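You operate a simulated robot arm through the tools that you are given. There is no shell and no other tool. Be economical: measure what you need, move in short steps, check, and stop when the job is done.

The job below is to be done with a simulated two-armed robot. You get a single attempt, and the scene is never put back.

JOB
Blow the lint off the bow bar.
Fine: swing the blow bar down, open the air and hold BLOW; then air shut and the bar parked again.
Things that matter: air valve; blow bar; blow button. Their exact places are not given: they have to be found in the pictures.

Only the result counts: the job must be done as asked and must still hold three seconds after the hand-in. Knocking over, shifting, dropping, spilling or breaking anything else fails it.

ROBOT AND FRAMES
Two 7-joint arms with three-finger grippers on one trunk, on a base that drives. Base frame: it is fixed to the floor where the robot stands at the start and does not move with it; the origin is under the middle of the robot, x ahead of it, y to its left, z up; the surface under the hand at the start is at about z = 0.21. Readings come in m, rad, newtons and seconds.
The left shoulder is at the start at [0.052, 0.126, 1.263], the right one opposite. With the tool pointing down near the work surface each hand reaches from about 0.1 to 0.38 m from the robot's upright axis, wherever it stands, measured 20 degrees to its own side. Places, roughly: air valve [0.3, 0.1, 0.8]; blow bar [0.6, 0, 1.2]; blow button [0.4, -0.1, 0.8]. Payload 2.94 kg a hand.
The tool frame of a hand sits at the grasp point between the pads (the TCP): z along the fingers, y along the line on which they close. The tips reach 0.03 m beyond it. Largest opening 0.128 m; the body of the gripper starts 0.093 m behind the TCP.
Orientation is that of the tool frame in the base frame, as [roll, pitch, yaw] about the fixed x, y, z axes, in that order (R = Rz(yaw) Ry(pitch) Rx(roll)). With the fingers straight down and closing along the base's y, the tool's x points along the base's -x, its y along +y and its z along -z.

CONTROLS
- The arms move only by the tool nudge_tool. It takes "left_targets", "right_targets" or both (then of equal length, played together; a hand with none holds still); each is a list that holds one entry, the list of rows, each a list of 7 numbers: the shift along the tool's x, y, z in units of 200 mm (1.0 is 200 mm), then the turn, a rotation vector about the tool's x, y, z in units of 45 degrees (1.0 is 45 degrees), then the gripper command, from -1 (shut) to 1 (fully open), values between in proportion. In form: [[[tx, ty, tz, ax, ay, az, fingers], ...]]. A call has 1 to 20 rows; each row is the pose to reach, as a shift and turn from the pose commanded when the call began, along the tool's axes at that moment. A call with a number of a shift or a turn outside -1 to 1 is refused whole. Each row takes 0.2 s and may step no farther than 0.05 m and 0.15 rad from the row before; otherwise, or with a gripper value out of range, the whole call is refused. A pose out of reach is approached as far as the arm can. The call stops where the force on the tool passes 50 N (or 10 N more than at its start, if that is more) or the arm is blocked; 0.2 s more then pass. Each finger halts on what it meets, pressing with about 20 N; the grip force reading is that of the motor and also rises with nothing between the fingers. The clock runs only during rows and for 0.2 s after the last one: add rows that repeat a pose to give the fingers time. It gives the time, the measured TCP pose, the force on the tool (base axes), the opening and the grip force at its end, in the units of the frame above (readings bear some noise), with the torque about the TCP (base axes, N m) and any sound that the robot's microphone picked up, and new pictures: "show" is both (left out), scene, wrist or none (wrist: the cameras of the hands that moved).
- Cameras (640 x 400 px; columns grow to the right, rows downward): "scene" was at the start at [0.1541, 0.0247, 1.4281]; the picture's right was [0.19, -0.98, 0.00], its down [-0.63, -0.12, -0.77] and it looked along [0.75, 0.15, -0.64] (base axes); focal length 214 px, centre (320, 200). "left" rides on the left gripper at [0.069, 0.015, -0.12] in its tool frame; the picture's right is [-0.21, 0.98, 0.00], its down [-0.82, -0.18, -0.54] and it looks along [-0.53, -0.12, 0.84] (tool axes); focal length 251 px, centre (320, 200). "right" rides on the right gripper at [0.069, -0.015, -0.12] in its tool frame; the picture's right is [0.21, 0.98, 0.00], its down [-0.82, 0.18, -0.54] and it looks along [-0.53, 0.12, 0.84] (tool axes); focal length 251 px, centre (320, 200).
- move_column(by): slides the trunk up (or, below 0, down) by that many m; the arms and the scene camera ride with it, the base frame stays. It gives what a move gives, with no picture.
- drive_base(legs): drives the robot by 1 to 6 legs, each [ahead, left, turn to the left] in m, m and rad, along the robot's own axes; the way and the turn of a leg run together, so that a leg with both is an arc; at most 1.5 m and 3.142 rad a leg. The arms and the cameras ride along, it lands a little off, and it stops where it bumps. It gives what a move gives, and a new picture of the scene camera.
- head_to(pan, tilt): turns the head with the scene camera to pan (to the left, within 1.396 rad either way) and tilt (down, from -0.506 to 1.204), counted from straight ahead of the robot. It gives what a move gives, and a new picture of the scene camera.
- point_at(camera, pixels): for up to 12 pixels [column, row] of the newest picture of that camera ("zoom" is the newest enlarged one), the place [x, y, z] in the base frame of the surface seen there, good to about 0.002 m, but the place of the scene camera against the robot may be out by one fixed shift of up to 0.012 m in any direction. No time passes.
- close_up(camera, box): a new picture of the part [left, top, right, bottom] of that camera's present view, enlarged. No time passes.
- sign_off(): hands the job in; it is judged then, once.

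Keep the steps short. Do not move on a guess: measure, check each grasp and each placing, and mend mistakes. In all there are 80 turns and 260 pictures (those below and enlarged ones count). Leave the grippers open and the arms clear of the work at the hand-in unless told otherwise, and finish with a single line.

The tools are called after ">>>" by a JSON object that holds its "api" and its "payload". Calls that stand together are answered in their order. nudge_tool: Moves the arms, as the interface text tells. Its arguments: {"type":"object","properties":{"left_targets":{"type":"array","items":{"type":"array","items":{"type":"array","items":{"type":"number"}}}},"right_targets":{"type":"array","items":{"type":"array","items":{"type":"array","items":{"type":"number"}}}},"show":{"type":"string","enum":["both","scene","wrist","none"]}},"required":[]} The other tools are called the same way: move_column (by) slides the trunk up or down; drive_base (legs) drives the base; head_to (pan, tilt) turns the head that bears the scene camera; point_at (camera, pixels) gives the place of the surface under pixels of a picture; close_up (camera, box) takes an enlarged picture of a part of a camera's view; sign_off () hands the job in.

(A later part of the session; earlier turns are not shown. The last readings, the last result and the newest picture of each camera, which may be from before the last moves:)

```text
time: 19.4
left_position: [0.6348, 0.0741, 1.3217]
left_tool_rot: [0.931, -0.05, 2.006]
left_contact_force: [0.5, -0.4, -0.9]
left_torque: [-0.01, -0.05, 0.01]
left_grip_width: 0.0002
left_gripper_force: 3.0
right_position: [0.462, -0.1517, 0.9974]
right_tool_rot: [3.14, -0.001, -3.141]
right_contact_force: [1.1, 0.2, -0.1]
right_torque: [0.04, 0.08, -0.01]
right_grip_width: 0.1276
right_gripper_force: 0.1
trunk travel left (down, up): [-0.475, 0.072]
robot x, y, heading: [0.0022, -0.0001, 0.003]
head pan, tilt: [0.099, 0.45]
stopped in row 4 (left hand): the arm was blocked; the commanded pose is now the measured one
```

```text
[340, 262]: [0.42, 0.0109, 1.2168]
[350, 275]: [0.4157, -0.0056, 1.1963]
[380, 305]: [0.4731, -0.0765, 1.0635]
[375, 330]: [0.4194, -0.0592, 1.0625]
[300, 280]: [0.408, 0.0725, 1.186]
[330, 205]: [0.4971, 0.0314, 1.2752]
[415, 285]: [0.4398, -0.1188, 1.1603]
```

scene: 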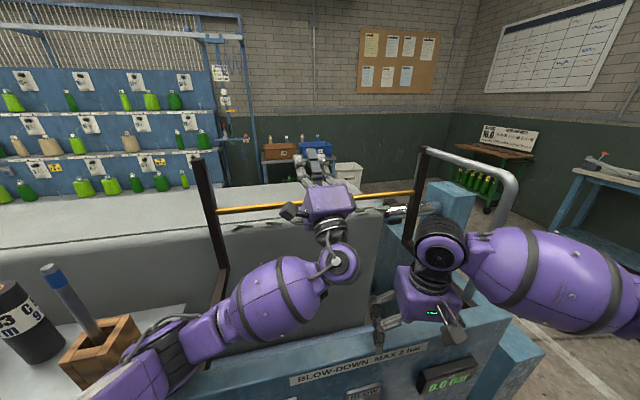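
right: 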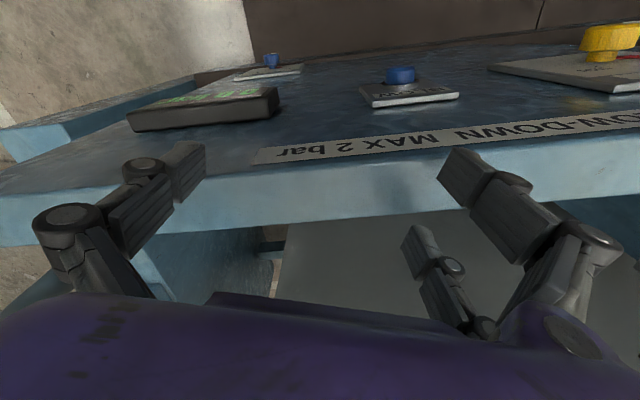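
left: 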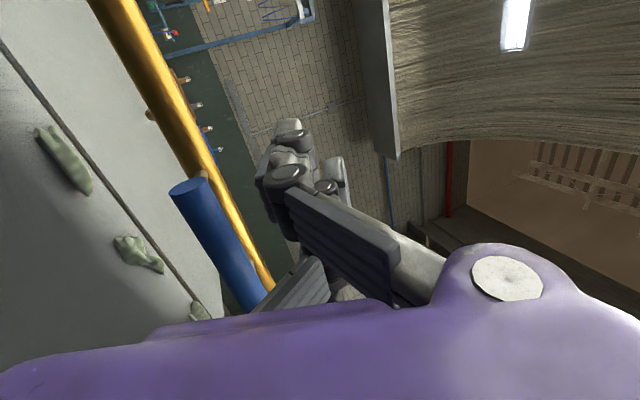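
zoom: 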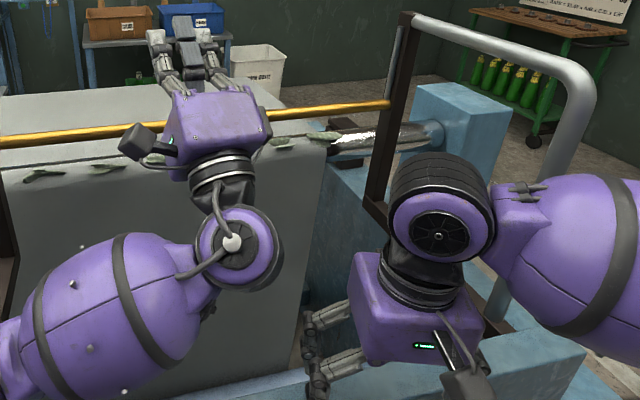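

There's a gap to the right hand now; the blocking looks like a wrist limit with the tool pointing up. I tilt the tool back level/down while backing off and to the left.

>>> {"api": "nudge_tool", "payload": {"left_targets": [[[0.08, 0.11, -0.075, 0.15, 0, 0, -1], [0.16, 0.22, -0.15, 0.3, 0, 0, -1], [0.25, 0.33, -0.225, 0.45, 0, 0, -1], [0.33, 0.44, -0.3, 0.6, 0, 0, -0.5], [0.42, 0.55, -0.375, 0.75, 0, 0, 0], [0.5, 0.65, -0.45, 0.9, 0, 0, 0], [0.5, 0.65, -0.45, 0.9, 0, 0, 0]]], "show": "scene"}}

```text
time: 20.0
left_position: [0.5751, 0.1345, 1.3809]
left_tool_rot: [0.977, -0.153, 2.165]
left_contact_force: [-0.2, 1.2, 0.1]
left_torque: [0.04, -0.04, 0.03]
left_grip_width: 0.0
left_gripper_force: 3.0
right_position: [0.459, -0.1528, 0.9994]
right_tool_rot: [3.138, 0.004, -3.141]
right_contact_force: [-0.3, 0.1, 0.4]
right_torque: [0.02, 0.03, 0.01]
right_grip_width: 0.1276
right_gripper_force: 0.0
trunk travel left (down, up): [-0.475, 0.072]
robot x, y, heading: [0.0048, 0.0031, 0.002]
head pan, tilt: [0.099, 0.45]
stopped in row 3 (left hand): the arm was blocked; the commanded pose is now the measured one
```

scene: 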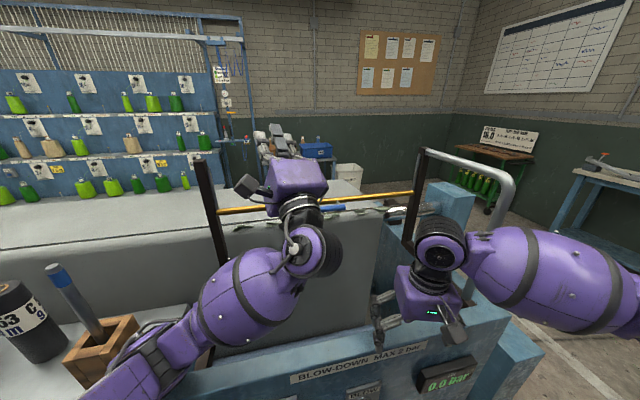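

Still lagging. I check where the left elbow is relative to the wooden box and the machine.

>>> {"api": "head_to", "payload": {"pan": 0.5, "tilt": 0.75}}

```text
time: 20.9
left_position: [0.5747, 0.1355, 1.3811]
left_tool_rot: [0.981, -0.151, 2.16]
left_contact_force: [0.1, 0.0, -0.7]
left_torque: [0.01, 0.01, -0.02]
left_grip_width: 0.0
left_gripper_force: 3.1
right_position: [0.4593, -0.1518, 1.0037]
right_tool_rot: [3.139, 0.01, -3.141]
right_contact_force: [-0.4, -0.3, 0.6]
right_torque: [0.03, -0.02, 0.01]
right_grip_width: 0.1276
right_gripper_force: 0.0
trunk travel left (down, up): [-0.475, 0.072]
robot x, y, heading: [0.0034, 0.0033, -0.001]
head pan, tilt: [0.499, 0.75]
```

scene: 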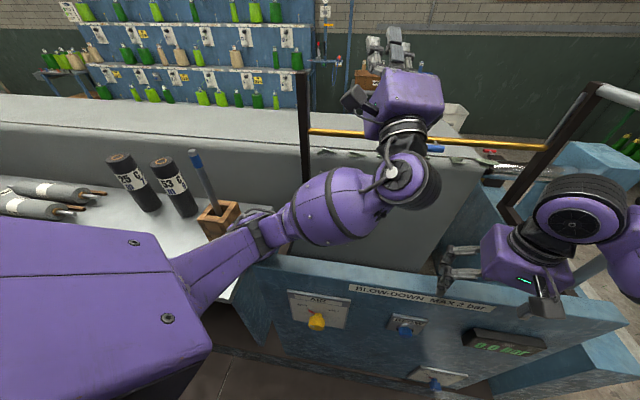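

>>> {"api": "point_at", "payload": {"camera": "scene", "pixels": [[250, 230], [215, 265], [270, 230], [215, 220], [200, 165], [340, 205], [120, 300], [400, 190], [235, 210]]}}

>>> {"api": "close_up", "payload": {"camera": "scene", "box": [160, 140, 360, 300]}}

```text
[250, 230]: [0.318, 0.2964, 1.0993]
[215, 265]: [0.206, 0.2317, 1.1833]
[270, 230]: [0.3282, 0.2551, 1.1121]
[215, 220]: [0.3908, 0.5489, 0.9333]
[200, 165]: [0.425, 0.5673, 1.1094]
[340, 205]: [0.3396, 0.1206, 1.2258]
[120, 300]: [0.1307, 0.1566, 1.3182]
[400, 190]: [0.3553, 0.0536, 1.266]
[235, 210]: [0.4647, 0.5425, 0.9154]
```

```text
2.50 times, centred on (260, 220) of scene
```

zoom: 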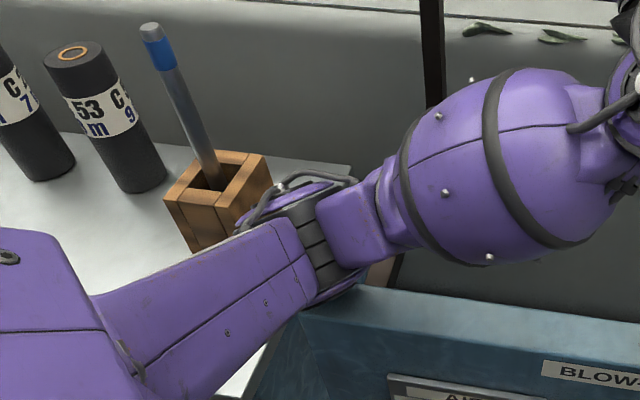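

The left elbow (≈(0.31,0.29,1.10)) hangs low right over the panel top/rail (z≈0.98), so it's probably touching. I raise the trunk 0.07 m, and also lift the right hand 0.1 m clear of the panel.

>>> {"api": "move_column", "payload": {"by": 0.07}}

>>> {"api": "nudge_tool", "payload": {"right_targets": [[[0, 0, -0.2, 0, 0, 0, 1], [0, 0, -0.4, 0, 0, 0, 1], [0, 0, -0.5, 0, 0, 0, 1], [0, 0, -0.5, 0, 0, 0, 1]]], "show": "scene"}}

```text
time: 21.9
left_position: [0.5901, 0.1356, 1.4362]
left_tool_rot: [1.007, -0.16, 2.156]
left_contact_force: [0.1, -0.2, 0.0]
left_torque: [-0.01, -0.03, 0.08]
left_grip_width: 0.0
left_gripper_force: 3.1
right_position: [0.4667, -0.1504, 1.065]
right_tool_rot: [3.141, -0.006, 3.141]
right_contact_force: [-0.1, 0.2, 0.2]
right_torque: [0.07, 0.03, 0.01]
right_grip_width: 0.1278
right_gripper_force: 0.0
trunk travel left (down, up): [-0.545, 0.002]
robot x, y, heading: [-0.0003, 0.0015, -0.002]
head pan, tilt: [0.499, 0.75]
```

```text
time: 22.9
left_position: [0.588, 0.1386, 1.4391]
left_tool_rot: [1.003, -0.154, 2.155]
left_contact_force: [-0.8, 1.3, -0.2]
left_torque: [-0.02, -0.01, -0.01]
left_grip_width: 0.0
left_gripper_force: 3.0
right_position: [0.466, -0.1489, 1.1715]
right_tool_rot: [-3.14, 0.001, 3.141]
right_contact_force: [-0.4, -0.4, 0.3]
right_torque: [0.01, -0.02, -0.01]
right_grip_width: 0.1281
right_gripper_force: 0.0
trunk travel left (down, up): [-0.545, 0.002]
robot x, y, heading: [0.0063, 0.0033, 0.002]
head pan, tilt: [0.499, 0.75]
```

scene: 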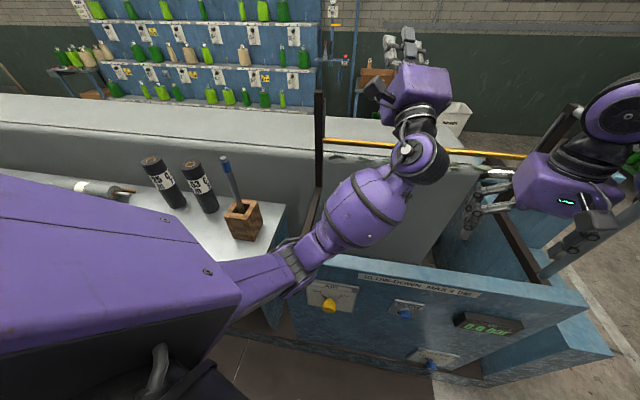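

Now it's free. I drive back a little, shift right, and turn left 0.32 rad, to face the panel squarely with room for the arms.

>>> {"api": "drive_base", "payload": {"legs": [[-0.14, 0, 0], [0, -0.12, 0], [0, 0, 0.32]]}}

```text
time: 26.6
left_position: [0.3742, 0.1974, 1.4407]
left_tool_rot: [1.003, -0.154, 2.479]
left_contact_force: [-0.2, -0.3, -0.2]
left_torque: [0.02, 0.01, 0.03]
left_grip_width: 0.0
left_gripper_force: 3.2
right_position: [0.3513, -0.1143, 1.1703]
right_tool_rot: [-3.142, 0.001, -2.815]
right_contact_force: [-0.2, 0.3, 0.2]
right_torque: [0.01, -0.03, 0.0]
right_grip_width: 0.1282
right_gripper_force: 0.0
trunk travel left (down, up): [-0.545, 0.002]
robot x, y, heading: [-0.1351, -0.1156, 0.325]
head pan, tilt: [0.499, 0.75]
```

scene: 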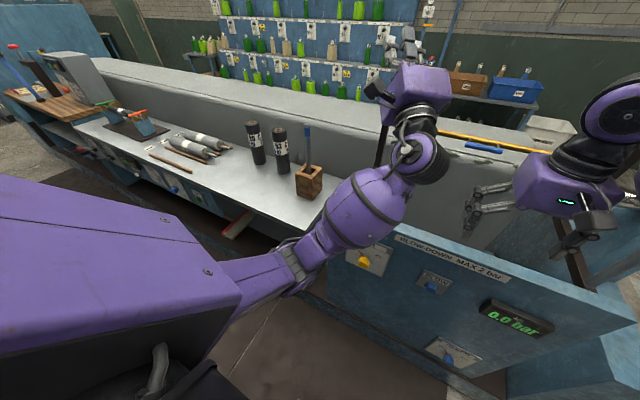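

Robot now faces the panel (heading 0.325). I turn the head to the panel and bring the left hand back while untwisting it toward "pointing forward" (first third).

>>> {"api": "nudge_tool", "payload": {"left_targets": [[[0.072, 0.008, -0.09, 0.071, -0.001, -0.153, 0], [0.144, 0.016, -0.18, 0.142, -0.002, -0.306, 0], [0.216, 0.024, -0.27, 0.214, -0.004, -0.458, 0], [0.288, 0.032, -0.36, 0.285, -0.005, -0.611, 0], [0.36, 0.04, -0.45, 0.356, -0.006, -0.764, 0], [0.36, 0.04, -0.45, 0.356, -0.006, -0.764, 0]]], "show": "none"}}

>>> {"api": "head_to", "payload": {"pan": 0.1, "tilt": 0.8}}

```text
time: 28.0
left_position: [0.2628, 0.1853, 1.4096]
left_tool_rot: [1.262, 0.389, 2.223]
left_contact_force: [-0.2, 0.4, -1.3]
left_torque: [0.03, -0.01, 0.01]
left_grip_width: 0.0639
left_gripper_force: 0.1
right_position: [0.3518, -0.1148, 1.1699]
right_tool_rot: [-3.14, 0.0, -2.815]
right_contact_force: [0.3, -0.1, -0.5]
right_torque: [-0.02, 0.0, 0.03]
right_grip_width: 0.1281
right_gripper_force: 0.1
trunk travel left (down, up): [-0.545, 0.002]
robot x, y, heading: [-0.134, -0.1153, 0.328]
head pan, tilt: [0.499, 0.75]
```

```text
time: 28.9
left_position: [0.2617, 0.1853, 1.4099]
left_tool_rot: [1.261, 0.39, 2.224]
left_contact_force: [0.2, -0.7, 0.1]
left_torque: [-0.03, -0.02, -0.01]
left_grip_width: 0.0641
left_gripper_force: 0.0
right_position: [0.3524, -0.1143, 1.1707]
right_tool_rot: [-3.141, 0.0, -2.815]
right_contact_force: [-1.1, -0.5, -1.2]
right_torque: [-0.05, -0.01, -0.01]
right_grip_width: 0.1282
right_gripper_force: 0.0
trunk travel left (down, up): [-0.545, 0.002]
robot x, y, heading: [-0.1349, -0.119, 0.326]
head pan, tilt: [0.099, 0.799]
```

scene: 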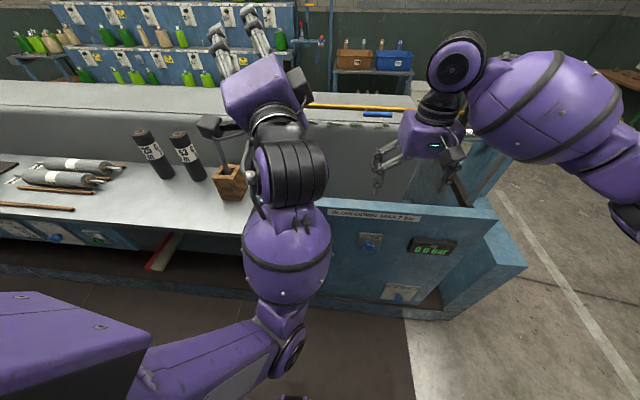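

Working. Second third, with hand moving back 0.09 and down 0.1.

>>> {"api": "nudge_tool", "payload": {"left_targets": [[[0.064, -0.052, -0.106, 0.071, -0.001, -0.153, 0], [0.128, -0.104, -0.212, 0.142, -0.002, -0.306, 0], [0.192, -0.156, -0.318, 0.214, -0.004, -0.458, 0], [0.256, -0.208, -0.424, 0.285, -0.005, -0.611, 0], [0.32, -0.26, -0.53, 0.356, -0.006, -0.764, 0], [0.32, -0.26, -0.53, 0.356, -0.006, -0.764, 0]]], "show": "scene"}}

```text
time: 29.9
left_position: [0.2432, 0.0966, 1.4244]
left_tool_rot: [1.057, 0.765, 1.852]
left_contact_force: [0.3, 0.5, -0.4]
left_torque: [0.03, 0.03, 0.02]
left_grip_width: 0.0643
left_gripper_force: 0.1
left hand out of reach, approached as far as the arm can: row 1, 2, 3, 4
right_position: [0.351, -0.1148, 1.1729]
right_tool_rot: [3.141, 0.002, -2.816]
right_contact_force: [0.1, 0.3, 1.6]
right_torque: [0.01, -0.04, 0.0]
right_grip_width: 0.1278
right_gripper_force: 0.1
trunk travel left (down, up): [-0.545, 0.002]
robot x, y, heading: [-0.136, -0.1189, 0.323]
head pan, tilt: [0.099, 0.799]
stopped in row 4 (left hand): the arm was blocked; the commanded pose is now the measured one
```

scene: 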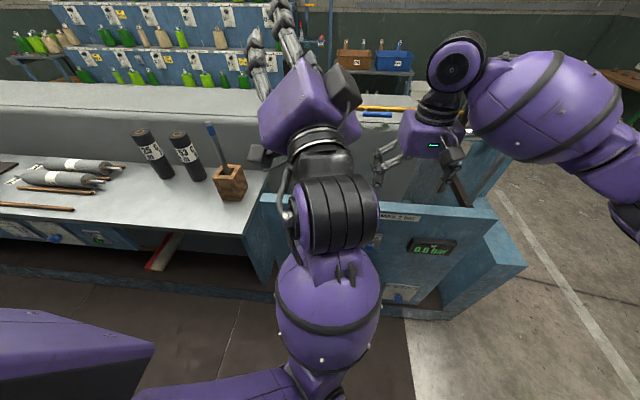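

The hand was too near the body. I drive back 0.12 m for more room before continuing.

>>> {"api": "drive_base", "payload": {"legs": [[-0.12, 0, 0]]}}

```text
time: 31.1
left_position: [0.1368, 0.0592, 1.4234]
left_tool_rot: [1.063, 0.766, 1.854]
left_contact_force: [-0.1, -0.4, -0.7]
left_torque: [0.0, 0.02, 0.0]
left_grip_width: 0.0639
left_gripper_force: 0.2
right_position: [0.2437, -0.1506, 1.1703]
right_tool_rot: [-3.141, -0.001, -2.816]
right_contact_force: [-0.6, 1.5, 0.7]
right_torque: [0.03, 0.02, 0.0]
right_grip_width: 0.1283
right_gripper_force: 0.0
trunk travel left (down, up): [-0.545, 0.002]
robot x, y, heading: [-0.2488, -0.1499, 0.328]
head pan, tilt: [0.099, 0.799]
```

scene: 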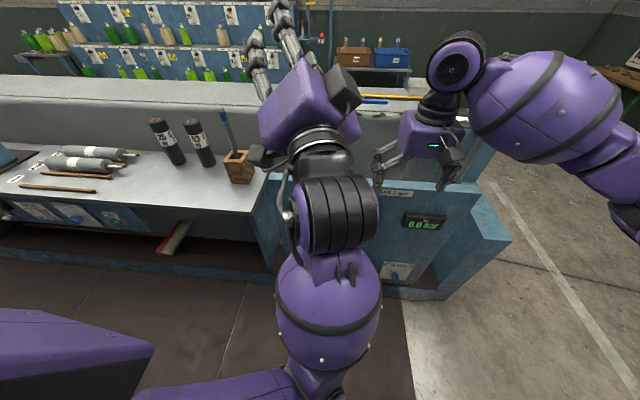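

Now I finish the rotation to "tool pointing straight at the panel" while going down 0.17 m.

>>> {"api": "nudge_tool", "payload": {"left_targets": [[[0.1, -0.068, 0, 0.075, 0.038, -0.134, 0], [0.2, -0.136, 0, 0.15, 0.076, -0.268, 0], [0.3, -0.204, 0, 0.225, 0.114, -0.402, 0], [0.4, -0.272, 0, 0.3, 0.152, -0.536, 0], [0.5, -0.34, 0, 0.375, 0.19, -0.67, 0], [0.6, -0.408, 0, 0.45, 0.228, -0.804, 0], [0.7, -0.47, -0.01, 0.51, 0.258, -0.91, 0], [0.76, -0.51, -0.01, 0.556, 0.282, -0.994, 0], [0.76, -0.51, -0.01, 0.556, 0.282, -0.994, 0]]], "show": "scene"}}

```text
time: 31.8
left_position: [0.135, 0.0442, 1.4436]
left_tool_rot: [0.824, 0.871, 1.555]
left_contact_force: [-0.3, -0.6, 0.1]
left_torque: [-0.01, -0.01, -0.01]
left_grip_width: 0.0641
left_gripper_force: 0.1
left hand out of reach, approached as far as the arm can: row 1, 2, 3
right_position: [0.2427, -0.1526, 1.1701]
right_tool_rot: [-3.142, 0.002, -2.819]
right_contact_force: [-1.3, -0.6, -0.4]
right_torque: [0.01, -0.03, -0.05]
right_grip_width: 0.1282
right_gripper_force: 0.1
trunk travel left (down, up): [-0.545, 0.002]
robot x, y, heading: [-0.2461, -0.1522, 0.326]
head pan, tilt: [0.099, 0.799]
stopped in row 3 (left hand): the arm was blocked; the commanded pose is now the measured one
```

scene: 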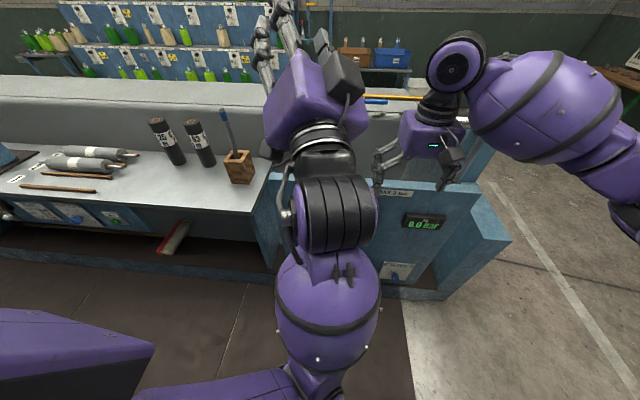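

I'm at some joint limit in this folded pose. I try translation only: forward and down, no turning.

>>> {"api": "nudge_tool", "payload": {"left_targets": [[[0.0, 0.0, 0.15, 0, 0, 0, 0], [0.0, -0.0, 0.3, 0, 0, 0, 0], [0.1, -0.1, 0.4, 0, 0, 0, 0], [0.2, -0.2, 0.5, 0, 0, 0, 0], [0.3, -0.3, 0.55, 0, 0, 0, 0], [0.4, -0.4, 0.6, 0, 0, 0, 0], [0.4, -0.4, 0.6, 0, 0, 0, 0]]], "show": "scene"}}

```text
time: 33.4
left_position: [0.2783, 0.1105, 1.3978]
left_tool_rot: [0.825, 0.871, 1.554]
left_contact_force: [-0.5, 0.0, 0.6]
left_torque: [0.04, 0.01, -0.01]
left_grip_width: 0.0637
left_gripper_force: 0.1
right_position: [0.2432, -0.152, 1.1697]
right_tool_rot: [-3.141, 0.0, -2.82]
right_contact_force: [-0.4, 0.1, -0.3]
right_torque: [-0.01, -0.02, 0.01]
right_grip_width: 0.1277
right_gripper_force: 0.0
trunk travel left (down, up): [-0.545, 0.002]
robot x, y, heading: [-0.2457, -0.1542, 0.324]
head pan, tilt: [0.099, 0.799]
```

scene: 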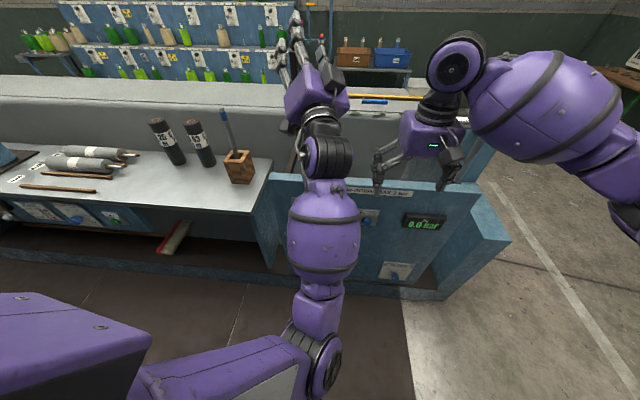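

That freed it. Now I turn toward straight-forward while going down 0.15 m and slightly back.

>>> {"api": "nudge_tool", "payload": {"left_targets": [[[0.075, -0.013, -0.069, 0.062, 0.058, -0.096, 0], [0.15, -0.026, -0.138, 0.124, 0.116, -0.192, 0], [0.225, -0.04, -0.206, 0.186, 0.174, -0.288, 0], [0.3, -0.052, -0.275, 0.248, 0.232, -0.384, 0], [0.375, -0.066, -0.344, 0.31, 0.29, -0.48, 0], [0.45, -0.08, -0.41, 0.371, 0.348, -0.576, 0], [0.525, -0.092, -0.48, 0.433, 0.406, -0.672, 0], [0.6, -0.105, -0.55, 0.495, 0.464, -0.768, 0], [0.6, -0.105, -0.55, 0.495, 0.464, -0.768, 0]]], "show": "scene"}}

```text
time: 35.6
left_position: [0.2197, 0.1168, 1.2764]
left_tool_rot: [0.001, 1.514, 0.31]
left_contact_force: [-0.1, -0.1, 0.2]
left_torque: [0.01, 0.03, -0.02]
left_grip_width: 0.0639
left_gripper_force: 0.2
right_position: [0.2426, -0.1503, 1.1701]
right_tool_rot: [3.14, -0.001, -2.819]
right_contact_force: [-0.3, 0.0, 0.7]
right_torque: [-0.02, 0.01, 0.0]
right_grip_width: 0.1279
right_gripper_force: 0.1
trunk travel left (down, up): [-0.545, 0.002]
robot x, y, heading: [-0.2435, -0.1511, 0.318]
head pan, tilt: [0.099, 0.799]
stopped in row 9 (left hand): the arm was blocked; the commanded pose is now the measured one
```

scene: 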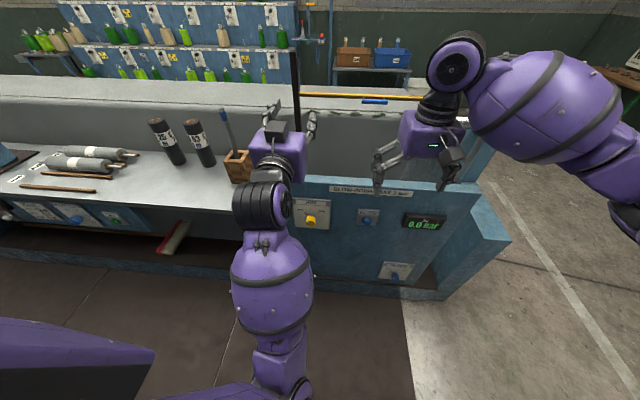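

The left tool now points straight at the panel. I lower the trunk 0.4 m to bring the hands to the panel height (nothing lies below the hands in front of the panel).

>>> {"api": "move_column", "payload": {"by": -0.4}}

>>> {"api": "head_to", "payload": {"pan": 0.0, "tilt": 0.6}}

```text
time: 39.6
left_position: [0.2251, 0.1144, 0.6785]
left_tool_rot: [-3.129, 1.132, -2.828]
left_contact_force: [-0.9, 0.3, 1.0]
left_torque: [0.03, 0.02, -0.01]
left_grip_width: 0.0642
left_gripper_force: 0.0
right_position: [0.2351, -0.154, 0.834]
right_tool_rot: [-3.139, 0.048, -2.818]
right_contact_force: [0.4, -0.6, -0.4]
right_torque: [0.01, -0.03, -0.01]
right_grip_width: 0.1284
right_gripper_force: 0.0
trunk travel left (down, up): [-0.177, 0.37]
robot x, y, heading: [-0.2447, -0.1566, 0.329]
head pan, tilt: [0.099, 0.799]
stopped: the arm was blocked; the commanded pose is now the measured one
```

```text
time: 40.3
left_position: [0.2262, 0.1142, 0.6784]
left_tool_rot: [-3.132, 1.135, -2.831]
left_contact_force: [-0.2, 0.2, 0.8]
left_torque: [0.0, -0.02, -0.03]
left_grip_width: 0.064
left_gripper_force: 0.0
right_position: [0.2354, -0.1543, 0.8335]
right_tool_rot: [-3.141, 0.044, -2.819]
right_contact_force: [-0.8, -0.1, -0.2]
right_torque: [-0.03, 0.01, -0.01]
right_grip_width: 0.1278
right_gripper_force: 0.1
trunk travel left (down, up): [-0.177, 0.37]
robot x, y, heading: [-0.2437, -0.1546, 0.319]
head pan, tilt: [0.0, 0.6]
```

scene: 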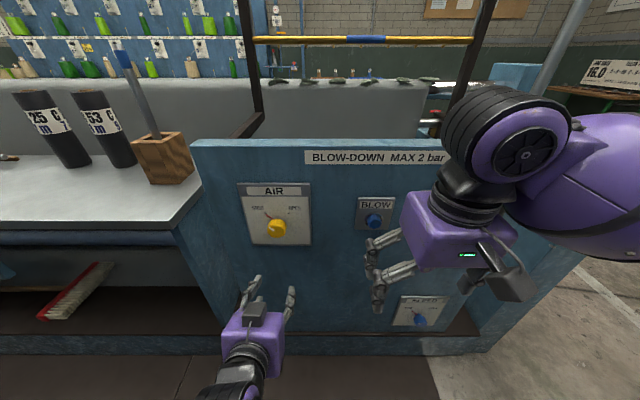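

The left hand ended lower (z 0.68), pitched 25° down, but free. The panel is now in full view: knob (277,228), button (374,221). I measure both.

>>> {"api": "point_at", "payload": {"camera": "scene", "pixels": [[277, 229], [277, 222], [272, 216], [244, 190], [307, 190], [306, 236], [250, 243], [374, 221], [374, 226], [362, 204], [390, 204], [374, 211]]}}

>>> {"api": "close_up", "payload": {"camera": "scene", "box": [230, 175, 410, 255]}}

>>> {"api": "close_up", "payload": {"camera": "left", "box": [0, 0, 640, 400]}}

```text
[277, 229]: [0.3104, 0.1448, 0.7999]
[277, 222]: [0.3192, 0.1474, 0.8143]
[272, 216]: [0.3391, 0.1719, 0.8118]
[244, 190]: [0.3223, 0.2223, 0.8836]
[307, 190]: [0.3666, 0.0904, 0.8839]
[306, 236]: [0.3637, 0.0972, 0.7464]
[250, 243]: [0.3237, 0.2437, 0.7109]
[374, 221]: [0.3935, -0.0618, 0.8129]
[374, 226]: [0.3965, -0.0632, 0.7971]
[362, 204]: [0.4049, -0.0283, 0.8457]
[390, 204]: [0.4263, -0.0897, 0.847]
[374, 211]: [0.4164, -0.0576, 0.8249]
```

```text
3.56 times, centred on (320, 215) of scene
```

zoom: 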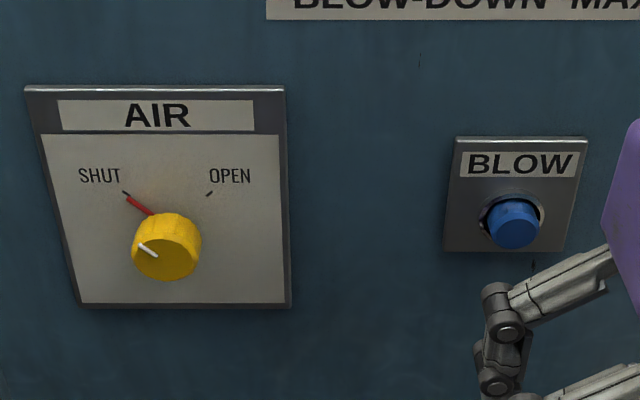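

```text
1.00 times, centred on (320, 200) of left (not enlarged: the box is as wide or as high as the picture)
```

zoom: 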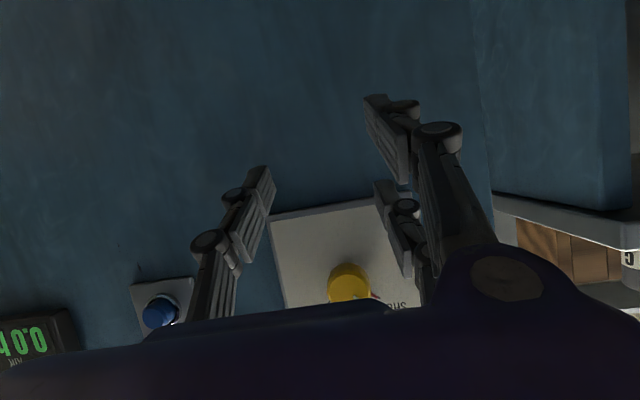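

>>> {"api": "point_at", "payload": {"camera": "left", "pixels": [[348, 285], [345, 270], [335, 285], [365, 285], [300, 240], [160, 312], [320, 290]]}}

>>> {"api": "close_up", "payload": {"camera": "left", "box": [260, 190, 440, 310]}}

```text
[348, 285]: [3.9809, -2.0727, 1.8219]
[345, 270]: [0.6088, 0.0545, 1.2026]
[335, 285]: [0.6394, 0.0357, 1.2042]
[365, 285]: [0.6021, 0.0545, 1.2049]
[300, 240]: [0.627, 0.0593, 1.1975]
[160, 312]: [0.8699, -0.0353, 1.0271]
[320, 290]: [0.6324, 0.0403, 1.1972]
```

```text
3.33 times, centred on (350, 250) of left
```

zoom: 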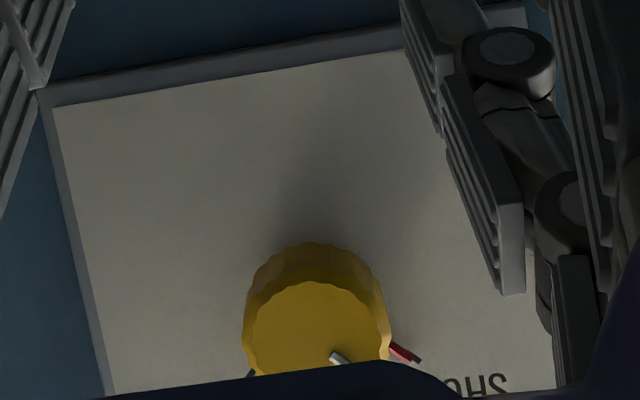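

The left point data was from an old picture; I use the enlarged one.

>>> {"api": "point_at", "payload": {"camera": "zoom", "pixels": [[318, 330], [250, 330], [385, 330], [318, 285], [318, 250], [200, 200], [480, 290]]}}

```text
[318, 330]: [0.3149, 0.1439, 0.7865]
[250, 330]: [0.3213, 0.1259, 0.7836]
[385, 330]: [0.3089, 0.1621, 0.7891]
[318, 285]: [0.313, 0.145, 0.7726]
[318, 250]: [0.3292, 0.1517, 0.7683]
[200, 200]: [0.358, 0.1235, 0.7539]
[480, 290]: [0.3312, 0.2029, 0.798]
```

Knob face centre ≈ (0.315, 0.144, 0.793), diameter ≈38 mm, plate 35 mm behind the face. I level the hand and go to a pre-grasp 6 cm ahead of it.

>>> {"api": "nudge_tool", "payload": {"left_targets": [[[-0.117, 0.001, -0.022, 0, -0.111, 0, 0.2], [-0.234, 0.002, -0.043, 0, -0.222, 0, 0.2], [-0.35, 0.003, -0.065, 0, -0.332, 0, 0.2], [-0.467, 0.004, -0.086, 0, -0.443, 0, 0.2], [-0.584, 0.005, -0.108, 0, -0.554, 0, 0.2], [-0.584, 0.005, -0.108, 0, -0.554, 0, 0.2]]]}}

```text
time: 41.7
left_position: [0.2463, 0.1288, 0.7641]
left_tool_rot: [-2.448, 1.47, -2.104]
left_contact_force: [0.7, -0.6, -0.6]
left_torque: [-0.02, 0.0, 0.04]
left_grip_width: 0.0768
left_gripper_force: 0.1
right_position: [0.2354, -0.1554, 0.8325]
right_tool_rot: [-3.14, 0.042, -2.818]
right_contact_force: [-0.6, -0.5, 1.1]
right_torque: [0.03, -0.01, 0.0]
right_grip_width: 0.1279
right_gripper_force: 0.0
trunk travel left (down, up): [-0.177, 0.37]
robot x, y, heading: [-0.2476, -0.154, 0.324]
head pan, tilt: [0.0, 0.6]
```

scene: 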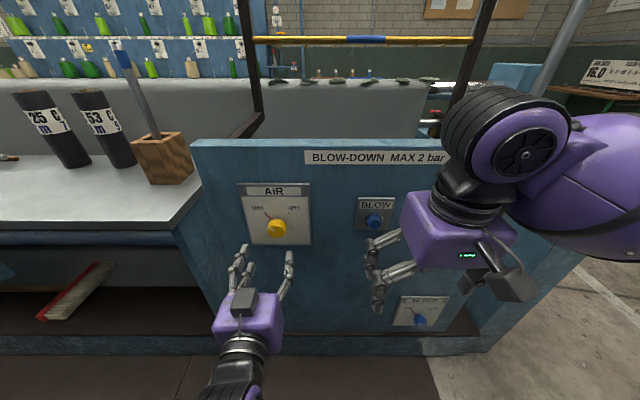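
left: 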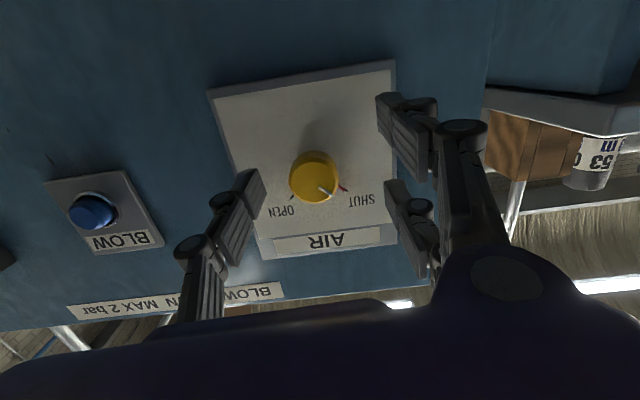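

It hasn't fully settled (z 0.764 vs 0.793 asked). I hold a few rows to see if it converges.

>>> {"api": "nudge_tool", "payload": {"left_targets": [[[0, 0, 0, 0, 0, 0, 0.2], [0, 0, 0, 0, 0, 0, 0.2], [0, 0, 0, 0, 0, 0, 0.2]]], "show": "none"}}

>>> {"api": "head_to", "payload": {"pan": 0.45, "tilt": 1.15}}

```text
time: 42.5
left_position: [0.2473, 0.127, 0.7658]
left_tool_rot: [-2.436, 1.475, -2.093]
left_contact_force: [0.5, 0.5, -0.7]
left_torque: [-0.02, -0.02, -0.01]
left_grip_width: 0.0768
left_gripper_force: 0.1
right_position: [0.2359, -0.1536, 0.8316]
right_tool_rot: [3.141, 0.043, -2.819]
right_contact_force: [-0.2, 0.6, 0.0]
right_torque: [0.03, 0.05, 0.0]
right_grip_width: 0.128
right_gripper_force: 0.1
trunk travel left (down, up): [-0.177, 0.37]
robot x, y, heading: [-0.2449, -0.1565, 0.326]
head pan, tilt: [0.0, 0.6]
```

```text
time: 43.5
left_position: [0.2485, 0.126, 0.7674]
left_tool_rot: [-2.408, 1.48, -2.071]
left_contact_force: [0.3, 0.1, -1.0]
left_torque: [-0.03, 0.0, 0.05]
left_grip_width: 0.0769
left_gripper_force: 0.1
right_position: [0.2371, -0.1549, 0.83]
right_tool_rot: [-3.141, 0.04, -2.817]
right_contact_force: [0.1, -0.9, -0.1]
right_torque: [0.0, 0.06, -0.01]
right_grip_width: 0.1279
right_gripper_force: 0.1
trunk travel left (down, up): [-0.177, 0.37]
robot x, y, heading: [-0.2464, -0.1543, 0.329]
head pan, tilt: [0.45, 1.15]
```

scene: 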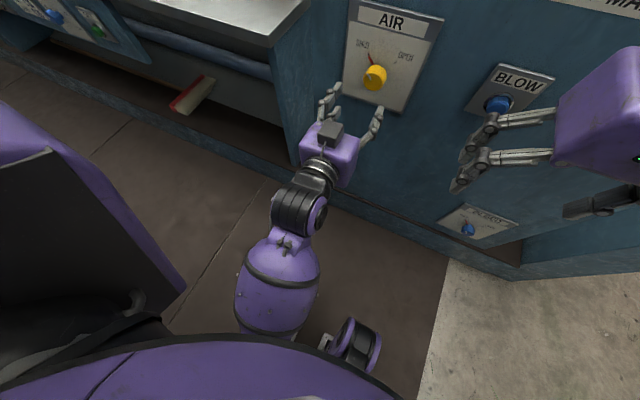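

The left elbow hangs low near the base, resisting slowly. I raise the trunk 0.1 m to relieve it, then correct the hand.

>>> {"api": "move_column", "payload": {"by": 0.1}}

>>> {"api": "head_to", "payload": {"pan": 0.1, "tilt": 0.75}}

```text
time: 44.8
left_position: [0.2539, 0.127, 0.8751]
left_tool_rot: [-2.71, 1.548, -2.4]
left_contact_force: [0.7, -0.1, 0.3]
left_torque: [-0.01, -0.01, 0.03]
left_grip_width: 0.0767
left_gripper_force: 0.0
right_position: [0.2377, -0.1532, 0.9169]
right_tool_rot: [-3.141, 0.034, -2.818]
right_contact_force: [0.3, -0.7, -0.3]
right_torque: [0.0, 0.01, -0.01]
right_grip_width: 0.128
right_gripper_force: 0.0
trunk travel left (down, up): [-0.277, 0.27]
robot x, y, heading: [-0.2448, -0.1553, 0.322]
head pan, tilt: [0.45, 1.15]
```

```text
time: 45.7
left_position: [0.2525, 0.1269, 0.8754]
left_tool_rot: [-2.664, 1.552, -2.355]
left_contact_force: [0.0, -0.5, -0.1]
left_torque: [0.02, 0.0, -0.01]
left_grip_width: 0.0767
left_gripper_force: 0.0
right_position: [0.2365, -0.1529, 0.917]
right_tool_rot: [3.141, 0.034, -2.819]
right_contact_force: [-0.8, 0.0, 0.1]
right_torque: [0.01, -0.02, -0.03]
right_grip_width: 0.1283
right_gripper_force: 0.1
trunk travel left (down, up): [-0.277, 0.27]
robot x, y, heading: [-0.243, -0.1538, 0.329]
head pan, tilt: [0.099, 0.75]
```

scene: 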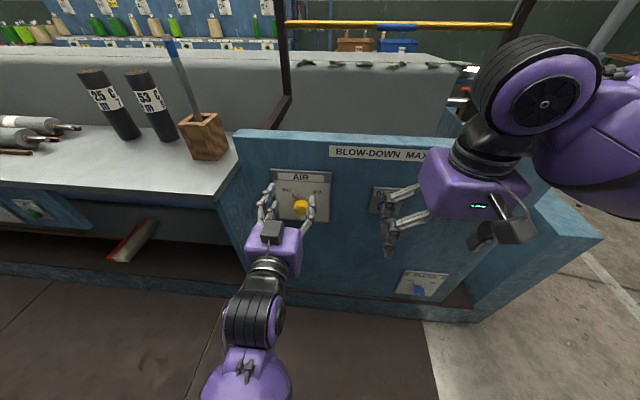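

The hand is now level and free at z 0.875. I go down 0.082 m to the knob axis and pre-turn −20° about the tool axis.

>>> {"api": "nudge_tool", "payload": {"left_targets": [[[0.1, -0.004, 0, 0, 0, -0.11, 0.2], [0.2, -0.008, 0, 0, 0, -0.22, 0.2], [0.3, -0.012, 0, 0, 0, -0.33, 0.2], [0.41, -0.016, 0, 0, 0, -0.444, 0.2], [0.41, -0.016, 0, 0, 0, -0.444, 0.2]]]}}

```text
time: 46.9
left_position: [0.2527, 0.1224, 0.7946]
left_tool_rot: [-1.621, 1.211, -1.306]
left_contact_force: [0.2, -0.4, -1.0]
left_torque: [-0.03, -0.01, -0.01]
left_grip_width: 0.0768
left_gripper_force: 0.1
right_position: [0.2373, -0.1543, 0.918]
right_tool_rot: [-3.141, 0.033, -2.819]
right_contact_force: [0.3, -0.4, 0.2]
right_torque: [0.0, -0.01, -0.01]
right_grip_width: 0.1277
right_gripper_force: 0.1
trunk travel left (down, up): [-0.277, 0.27]
robot x, y, heading: [-0.239, -0.1553, 0.321]
head pan, tilt: [0.099, 0.75]
```

scene: 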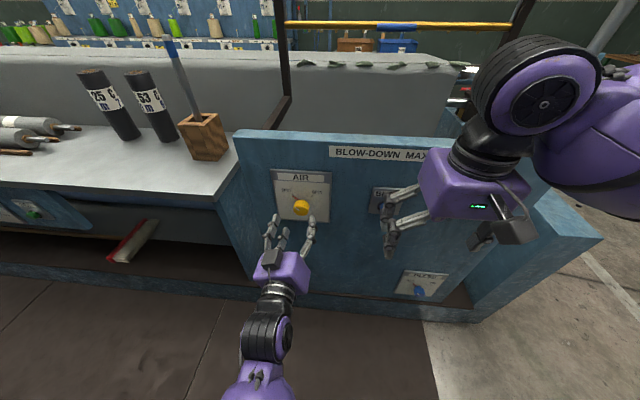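
left: 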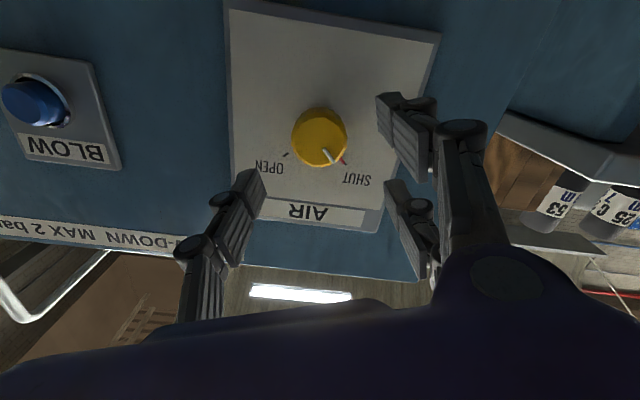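

>>> {"api": "point_at", "payload": {"camera": "left", "pixels": [[318, 140], [295, 140], [344, 135], [315, 120], [320, 163], [300, 60], [270, 140], [370, 170]]}}

>>> {"api": "close_up", "payload": {"camera": "left", "box": [230, 80, 430, 205]}}

```text
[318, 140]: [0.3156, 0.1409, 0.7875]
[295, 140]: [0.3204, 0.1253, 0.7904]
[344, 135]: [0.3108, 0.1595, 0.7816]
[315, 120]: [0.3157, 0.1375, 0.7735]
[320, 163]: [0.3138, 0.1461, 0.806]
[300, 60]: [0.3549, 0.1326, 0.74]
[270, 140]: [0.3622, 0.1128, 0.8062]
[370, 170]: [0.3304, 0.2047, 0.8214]
```

```text
3.20 times, centred on (330, 142) of left
```

zoom: 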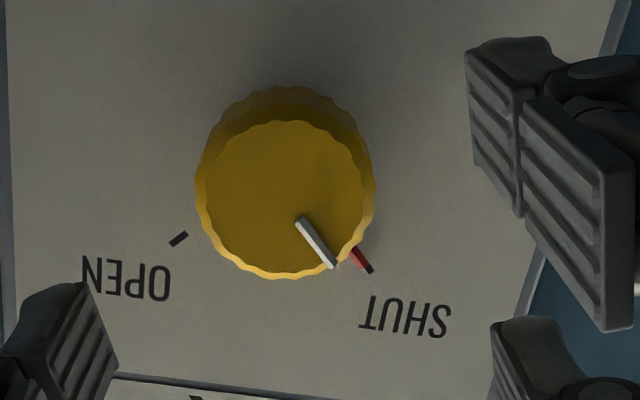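

Knob axis ≈ (0.315, 0.1415, 0.789). I advance 61 mm and close on it.

>>> {"api": "nudge_tool", "payload": {"left_targets": [[[0.023, 0.003, 0.1, 0, 0, 0, 0.2], [0.023, 0.003, 0.2, 0, 0, 0, 0.2], [0.023, 0.003, 0.306, 0, 0, 0, 0.2], [0.023, 0.003, 0.306, 0, 0, 0, 0.2], [0.023, 0.003, 0.306, 0, 0, 0, -0.5], [0.023, 0.003, 0.306, 0, 0, 0, -1], [0.023, 0.003, 0.306, 0, 0, 0, -1]]]}}

```text
time: 48.5
left_position: [0.3131, 0.1364, 0.7916]
left_tool_rot: [-1.614, 1.214, -1.305]
left_contact_force: [6.3, -14.0, 5.8]
left_torque: [0.19, 0.13, -0.74]
left_grip_width: 0.0349
left_gripper_force: 45.1
right_position: [0.2394, -0.1539, 0.917]
right_tool_rot: [3.141, 0.033, -2.82]
right_contact_force: [-0.1, 0.4, -1.4]
right_torque: [0.01, -0.01, 0.02]
right_grip_width: 0.1281
right_gripper_force: 0.2
trunk travel left (down, up): [-0.277, 0.27]
robot x, y, heading: [-0.242, -0.1538, 0.325]
head pan, tilt: [0.099, 0.75]
```

scene: 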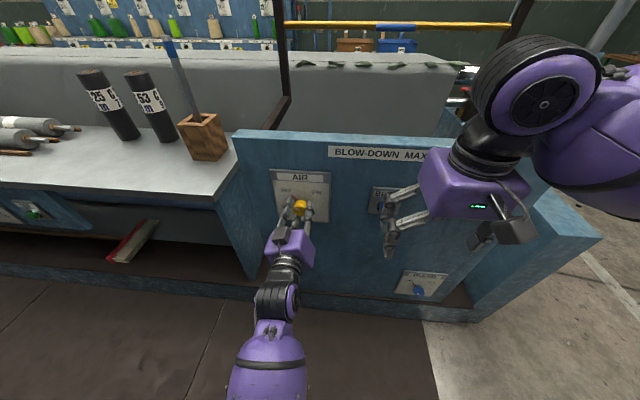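
left: 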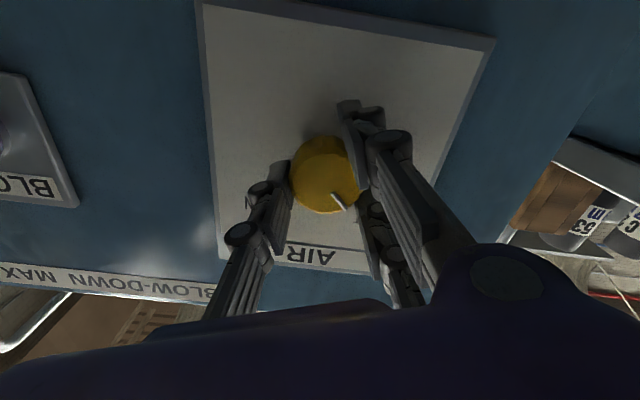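

Gripped (35 mm), ~14 N sideways, so I shift 2 mm right and turn the knob +45° (clockwise toward OPEN).

>>> {"api": "nudge_tool", "payload": {"left_targets": [[[0, -0.012, 0, 0, 0, 0.16, -1], [0, -0.012, 0, 0, 0, 0.33, -1], [0, -0.012, 0, 0, 0, 0.5, -1], [0, -0.012, 0, 0, 0, 0.66, -1], [0, -0.012, 0, 0, 0, 0.82, -1], [0, -0.012, 0, 0, 0, 0.98, -1]]]}}

```text
time: 49.9
left_position: [0.3128, 0.1369, 0.7881]
left_tool_rot: [1.617, 1.155, 1.92]
left_contact_force: [0.5, -18.1, 0.2]
left_torque: [-0.14, 0.5, -0.4]
left_grip_width: 0.0345
left_gripper_force: 44.7
right_position: [0.238, -0.1555, 0.9171]
right_tool_rot: [-3.141, 0.033, -2.82]
right_contact_force: [-0.2, -0.1, 0.2]
right_torque: [-0.02, 0.01, 0.02]
right_grip_width: 0.1277
right_gripper_force: 0.1
trunk travel left (down, up): [-0.277, 0.27]
robot x, y, heading: [-0.2449, -0.1521, 0.322]
head pan, tilt: [0.099, 0.75]
```

scene: 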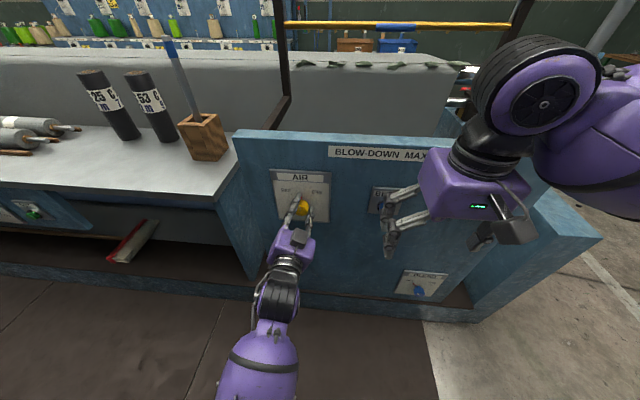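
left: 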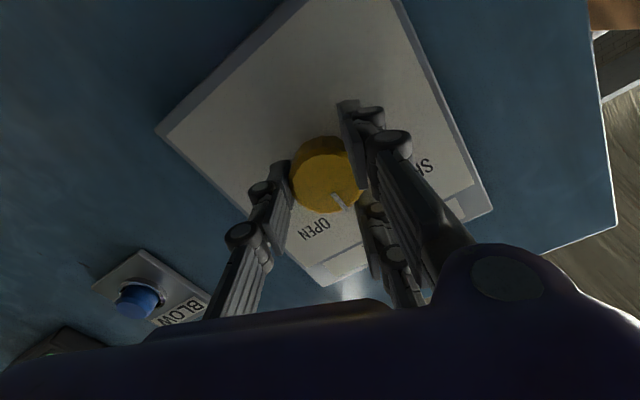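

The white mark is turning with the hand. I turn another 45°.

>>> {"api": "nudge_tool", "payload": {"left_targets": [[[0, -0.01, 0, 0, 0, 0.16, -1], [0, -0.01, 0, 0, 0, 0.33, -1], [0, -0.01, 0, 0, 0, 0.5, -1], [0, -0.01, 0, 0, 0, 0.66, -1], [0, -0.01, 0, 0, 0, 0.82, -1], [0, -0.01, 0, 0, 0, 0.98, -1]]]}}

>>> {"api": "close_up", "payload": {"camera": "left", "box": [200, 80, 440, 280]}}

>>> {"api": "close_up", "payload": {"camera": "scene", "box": [260, 160, 350, 230]}}

```text
time: 51.3
left_position: [0.3133, 0.1391, 0.7861]
left_tool_rot: [1.593, 0.387, 1.893]
left_contact_force: [-19.3, -2.0, -14.7]
left_torque: [-0.1, 0.15, 0.63]
left_grip_width: 0.0345
left_gripper_force: 44.8
right_position: [0.2372, -0.1525, 0.917]
right_tool_rot: [-3.139, 0.032, -2.818]
right_contact_force: [0.2, 0.4, -0.6]
right_torque: [0.03, -0.04, -0.02]
right_grip_width: 0.128
right_gripper_force: 0.1
trunk travel left (down, up): [-0.277, 0.27]
robot x, y, heading: [-0.2445, -0.1538, 0.324]
head pan, tilt: [0.099, 0.75]
```

scene: 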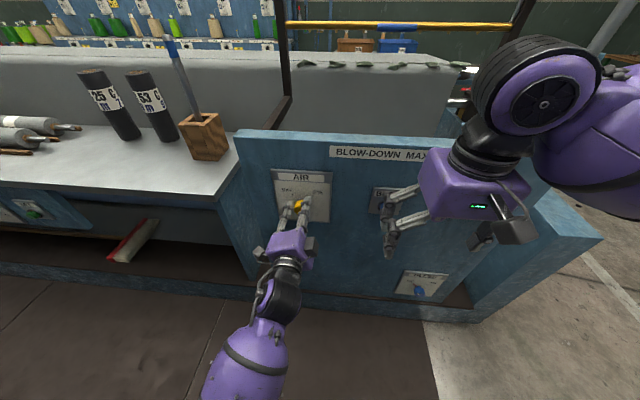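
left: 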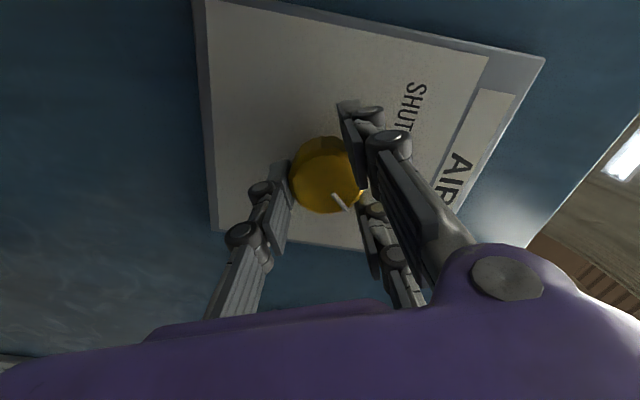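

```text
2.00 times, centred on (320, 180) of left
```

zoom: 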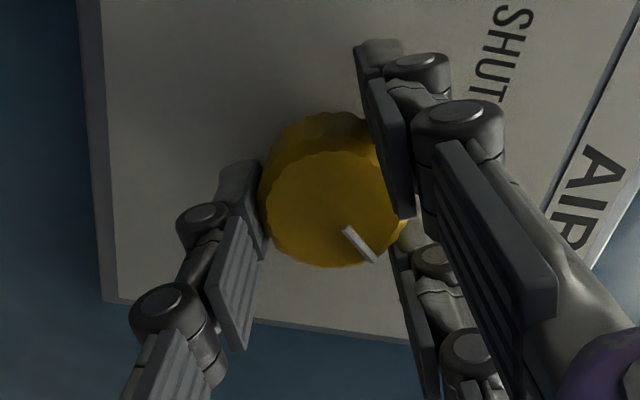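

```text
5.71 times, centred on (305, 195) of scene
```

zoom: 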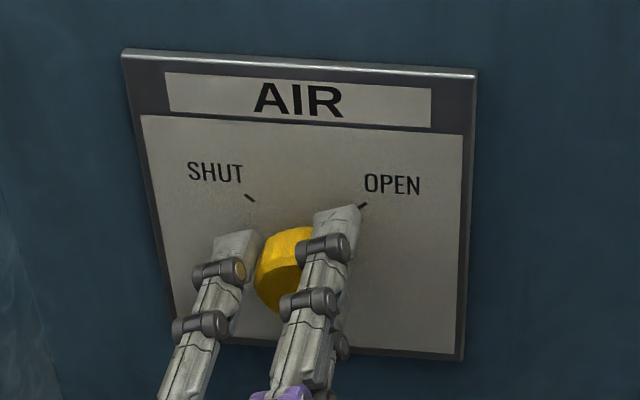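

The mark stayed fixed in the grip, so the knob turned ~88°. I add 5°, then open and back off to see the pointer and the gauge.

>>> {"api": "nudge_tool", "payload": {"left_targets": [[[0, 0, 0, 0, 0, 0.06, -1], [0, 0, 0, 0, 0, 0.11, -1], [0, 0, 0, 0, 0, 0.11, -0.5], [0, 0, 0, 0, 0, 0.11, 0.2], [0, 0, 0, 0, 0, 0.11, 0.2], [0, 0, -0.15, 0, 0, 0.11, 0.2], [0, 0, -0.35, 0, 0, 0.11, 0.2], [0, 0, -0.4, 0, 0, 0.11, 0.2]]]}}

>>> {"api": "close_up", "payload": {"camera": "scene", "box": [260, 160, 350, 230]}}

>>> {"api": "close_up", "payload": {"camera": "left", "box": [200, 40, 460, 260]}}

```text
time: 53.1
left_position: [0.2401, 0.1136, 0.7884]
left_tool_rot: [1.588, 0.302, 1.887]
left_contact_force: [-0.4, -0.2, 0.7]
left_torque: [0.01, 0.01, 0.01]
left_grip_width: 0.0768
left_gripper_force: 0.0
right_position: [0.2368, -0.1534, 0.917]
right_tool_rot: [3.141, 0.033, -2.819]
right_contact_force: [-0.2, -0.6, -0.3]
right_torque: [0.04, 0.01, -0.01]
right_grip_width: 0.128
right_gripper_force: 0.0
trunk travel left (down, up): [-0.277, 0.27]
robot x, y, heading: [-0.243, -0.1574, 0.322]
head pan, tilt: [0.099, 0.75]
```

scene: 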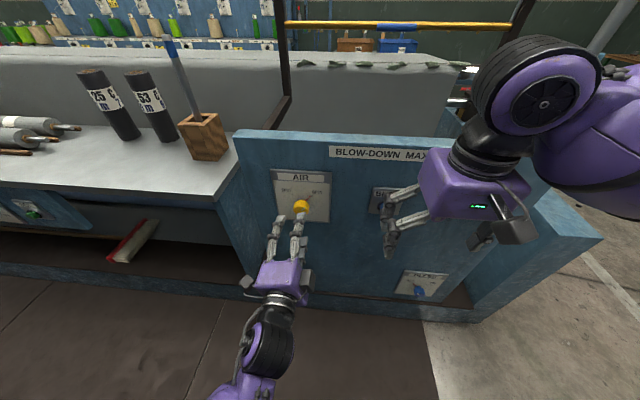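
left: 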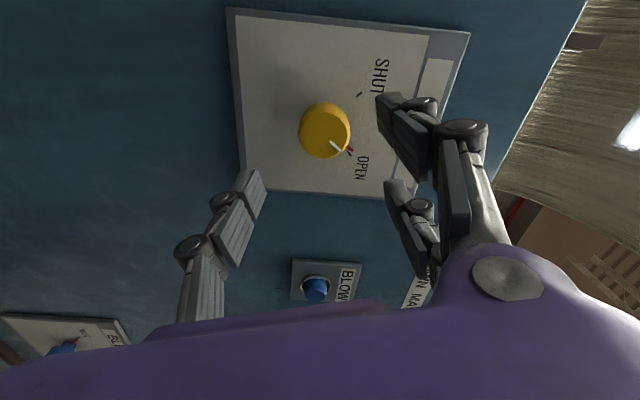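

```text
5.71 times, centred on (305, 195) of scene
```

zoom: 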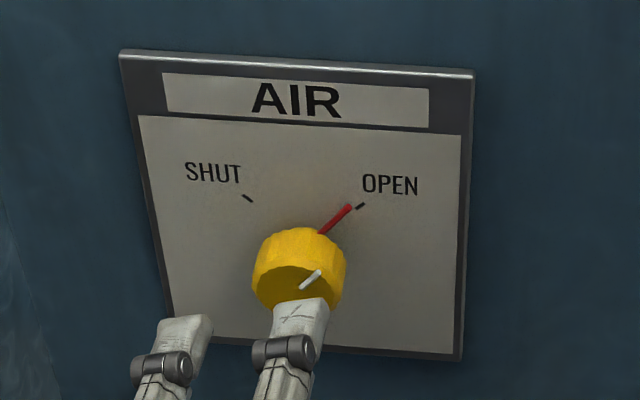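

```text
1.82 times, centred on (330, 150) of left
```

zoom: 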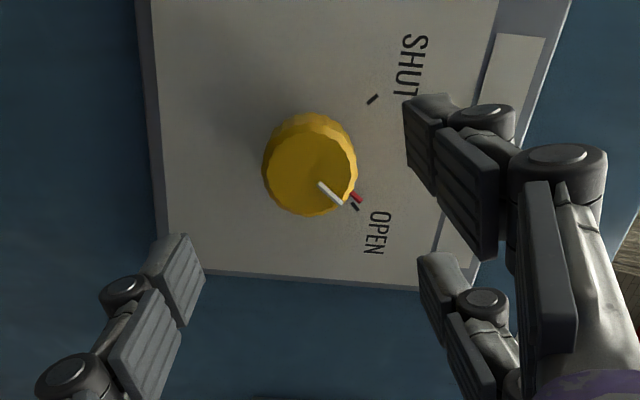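

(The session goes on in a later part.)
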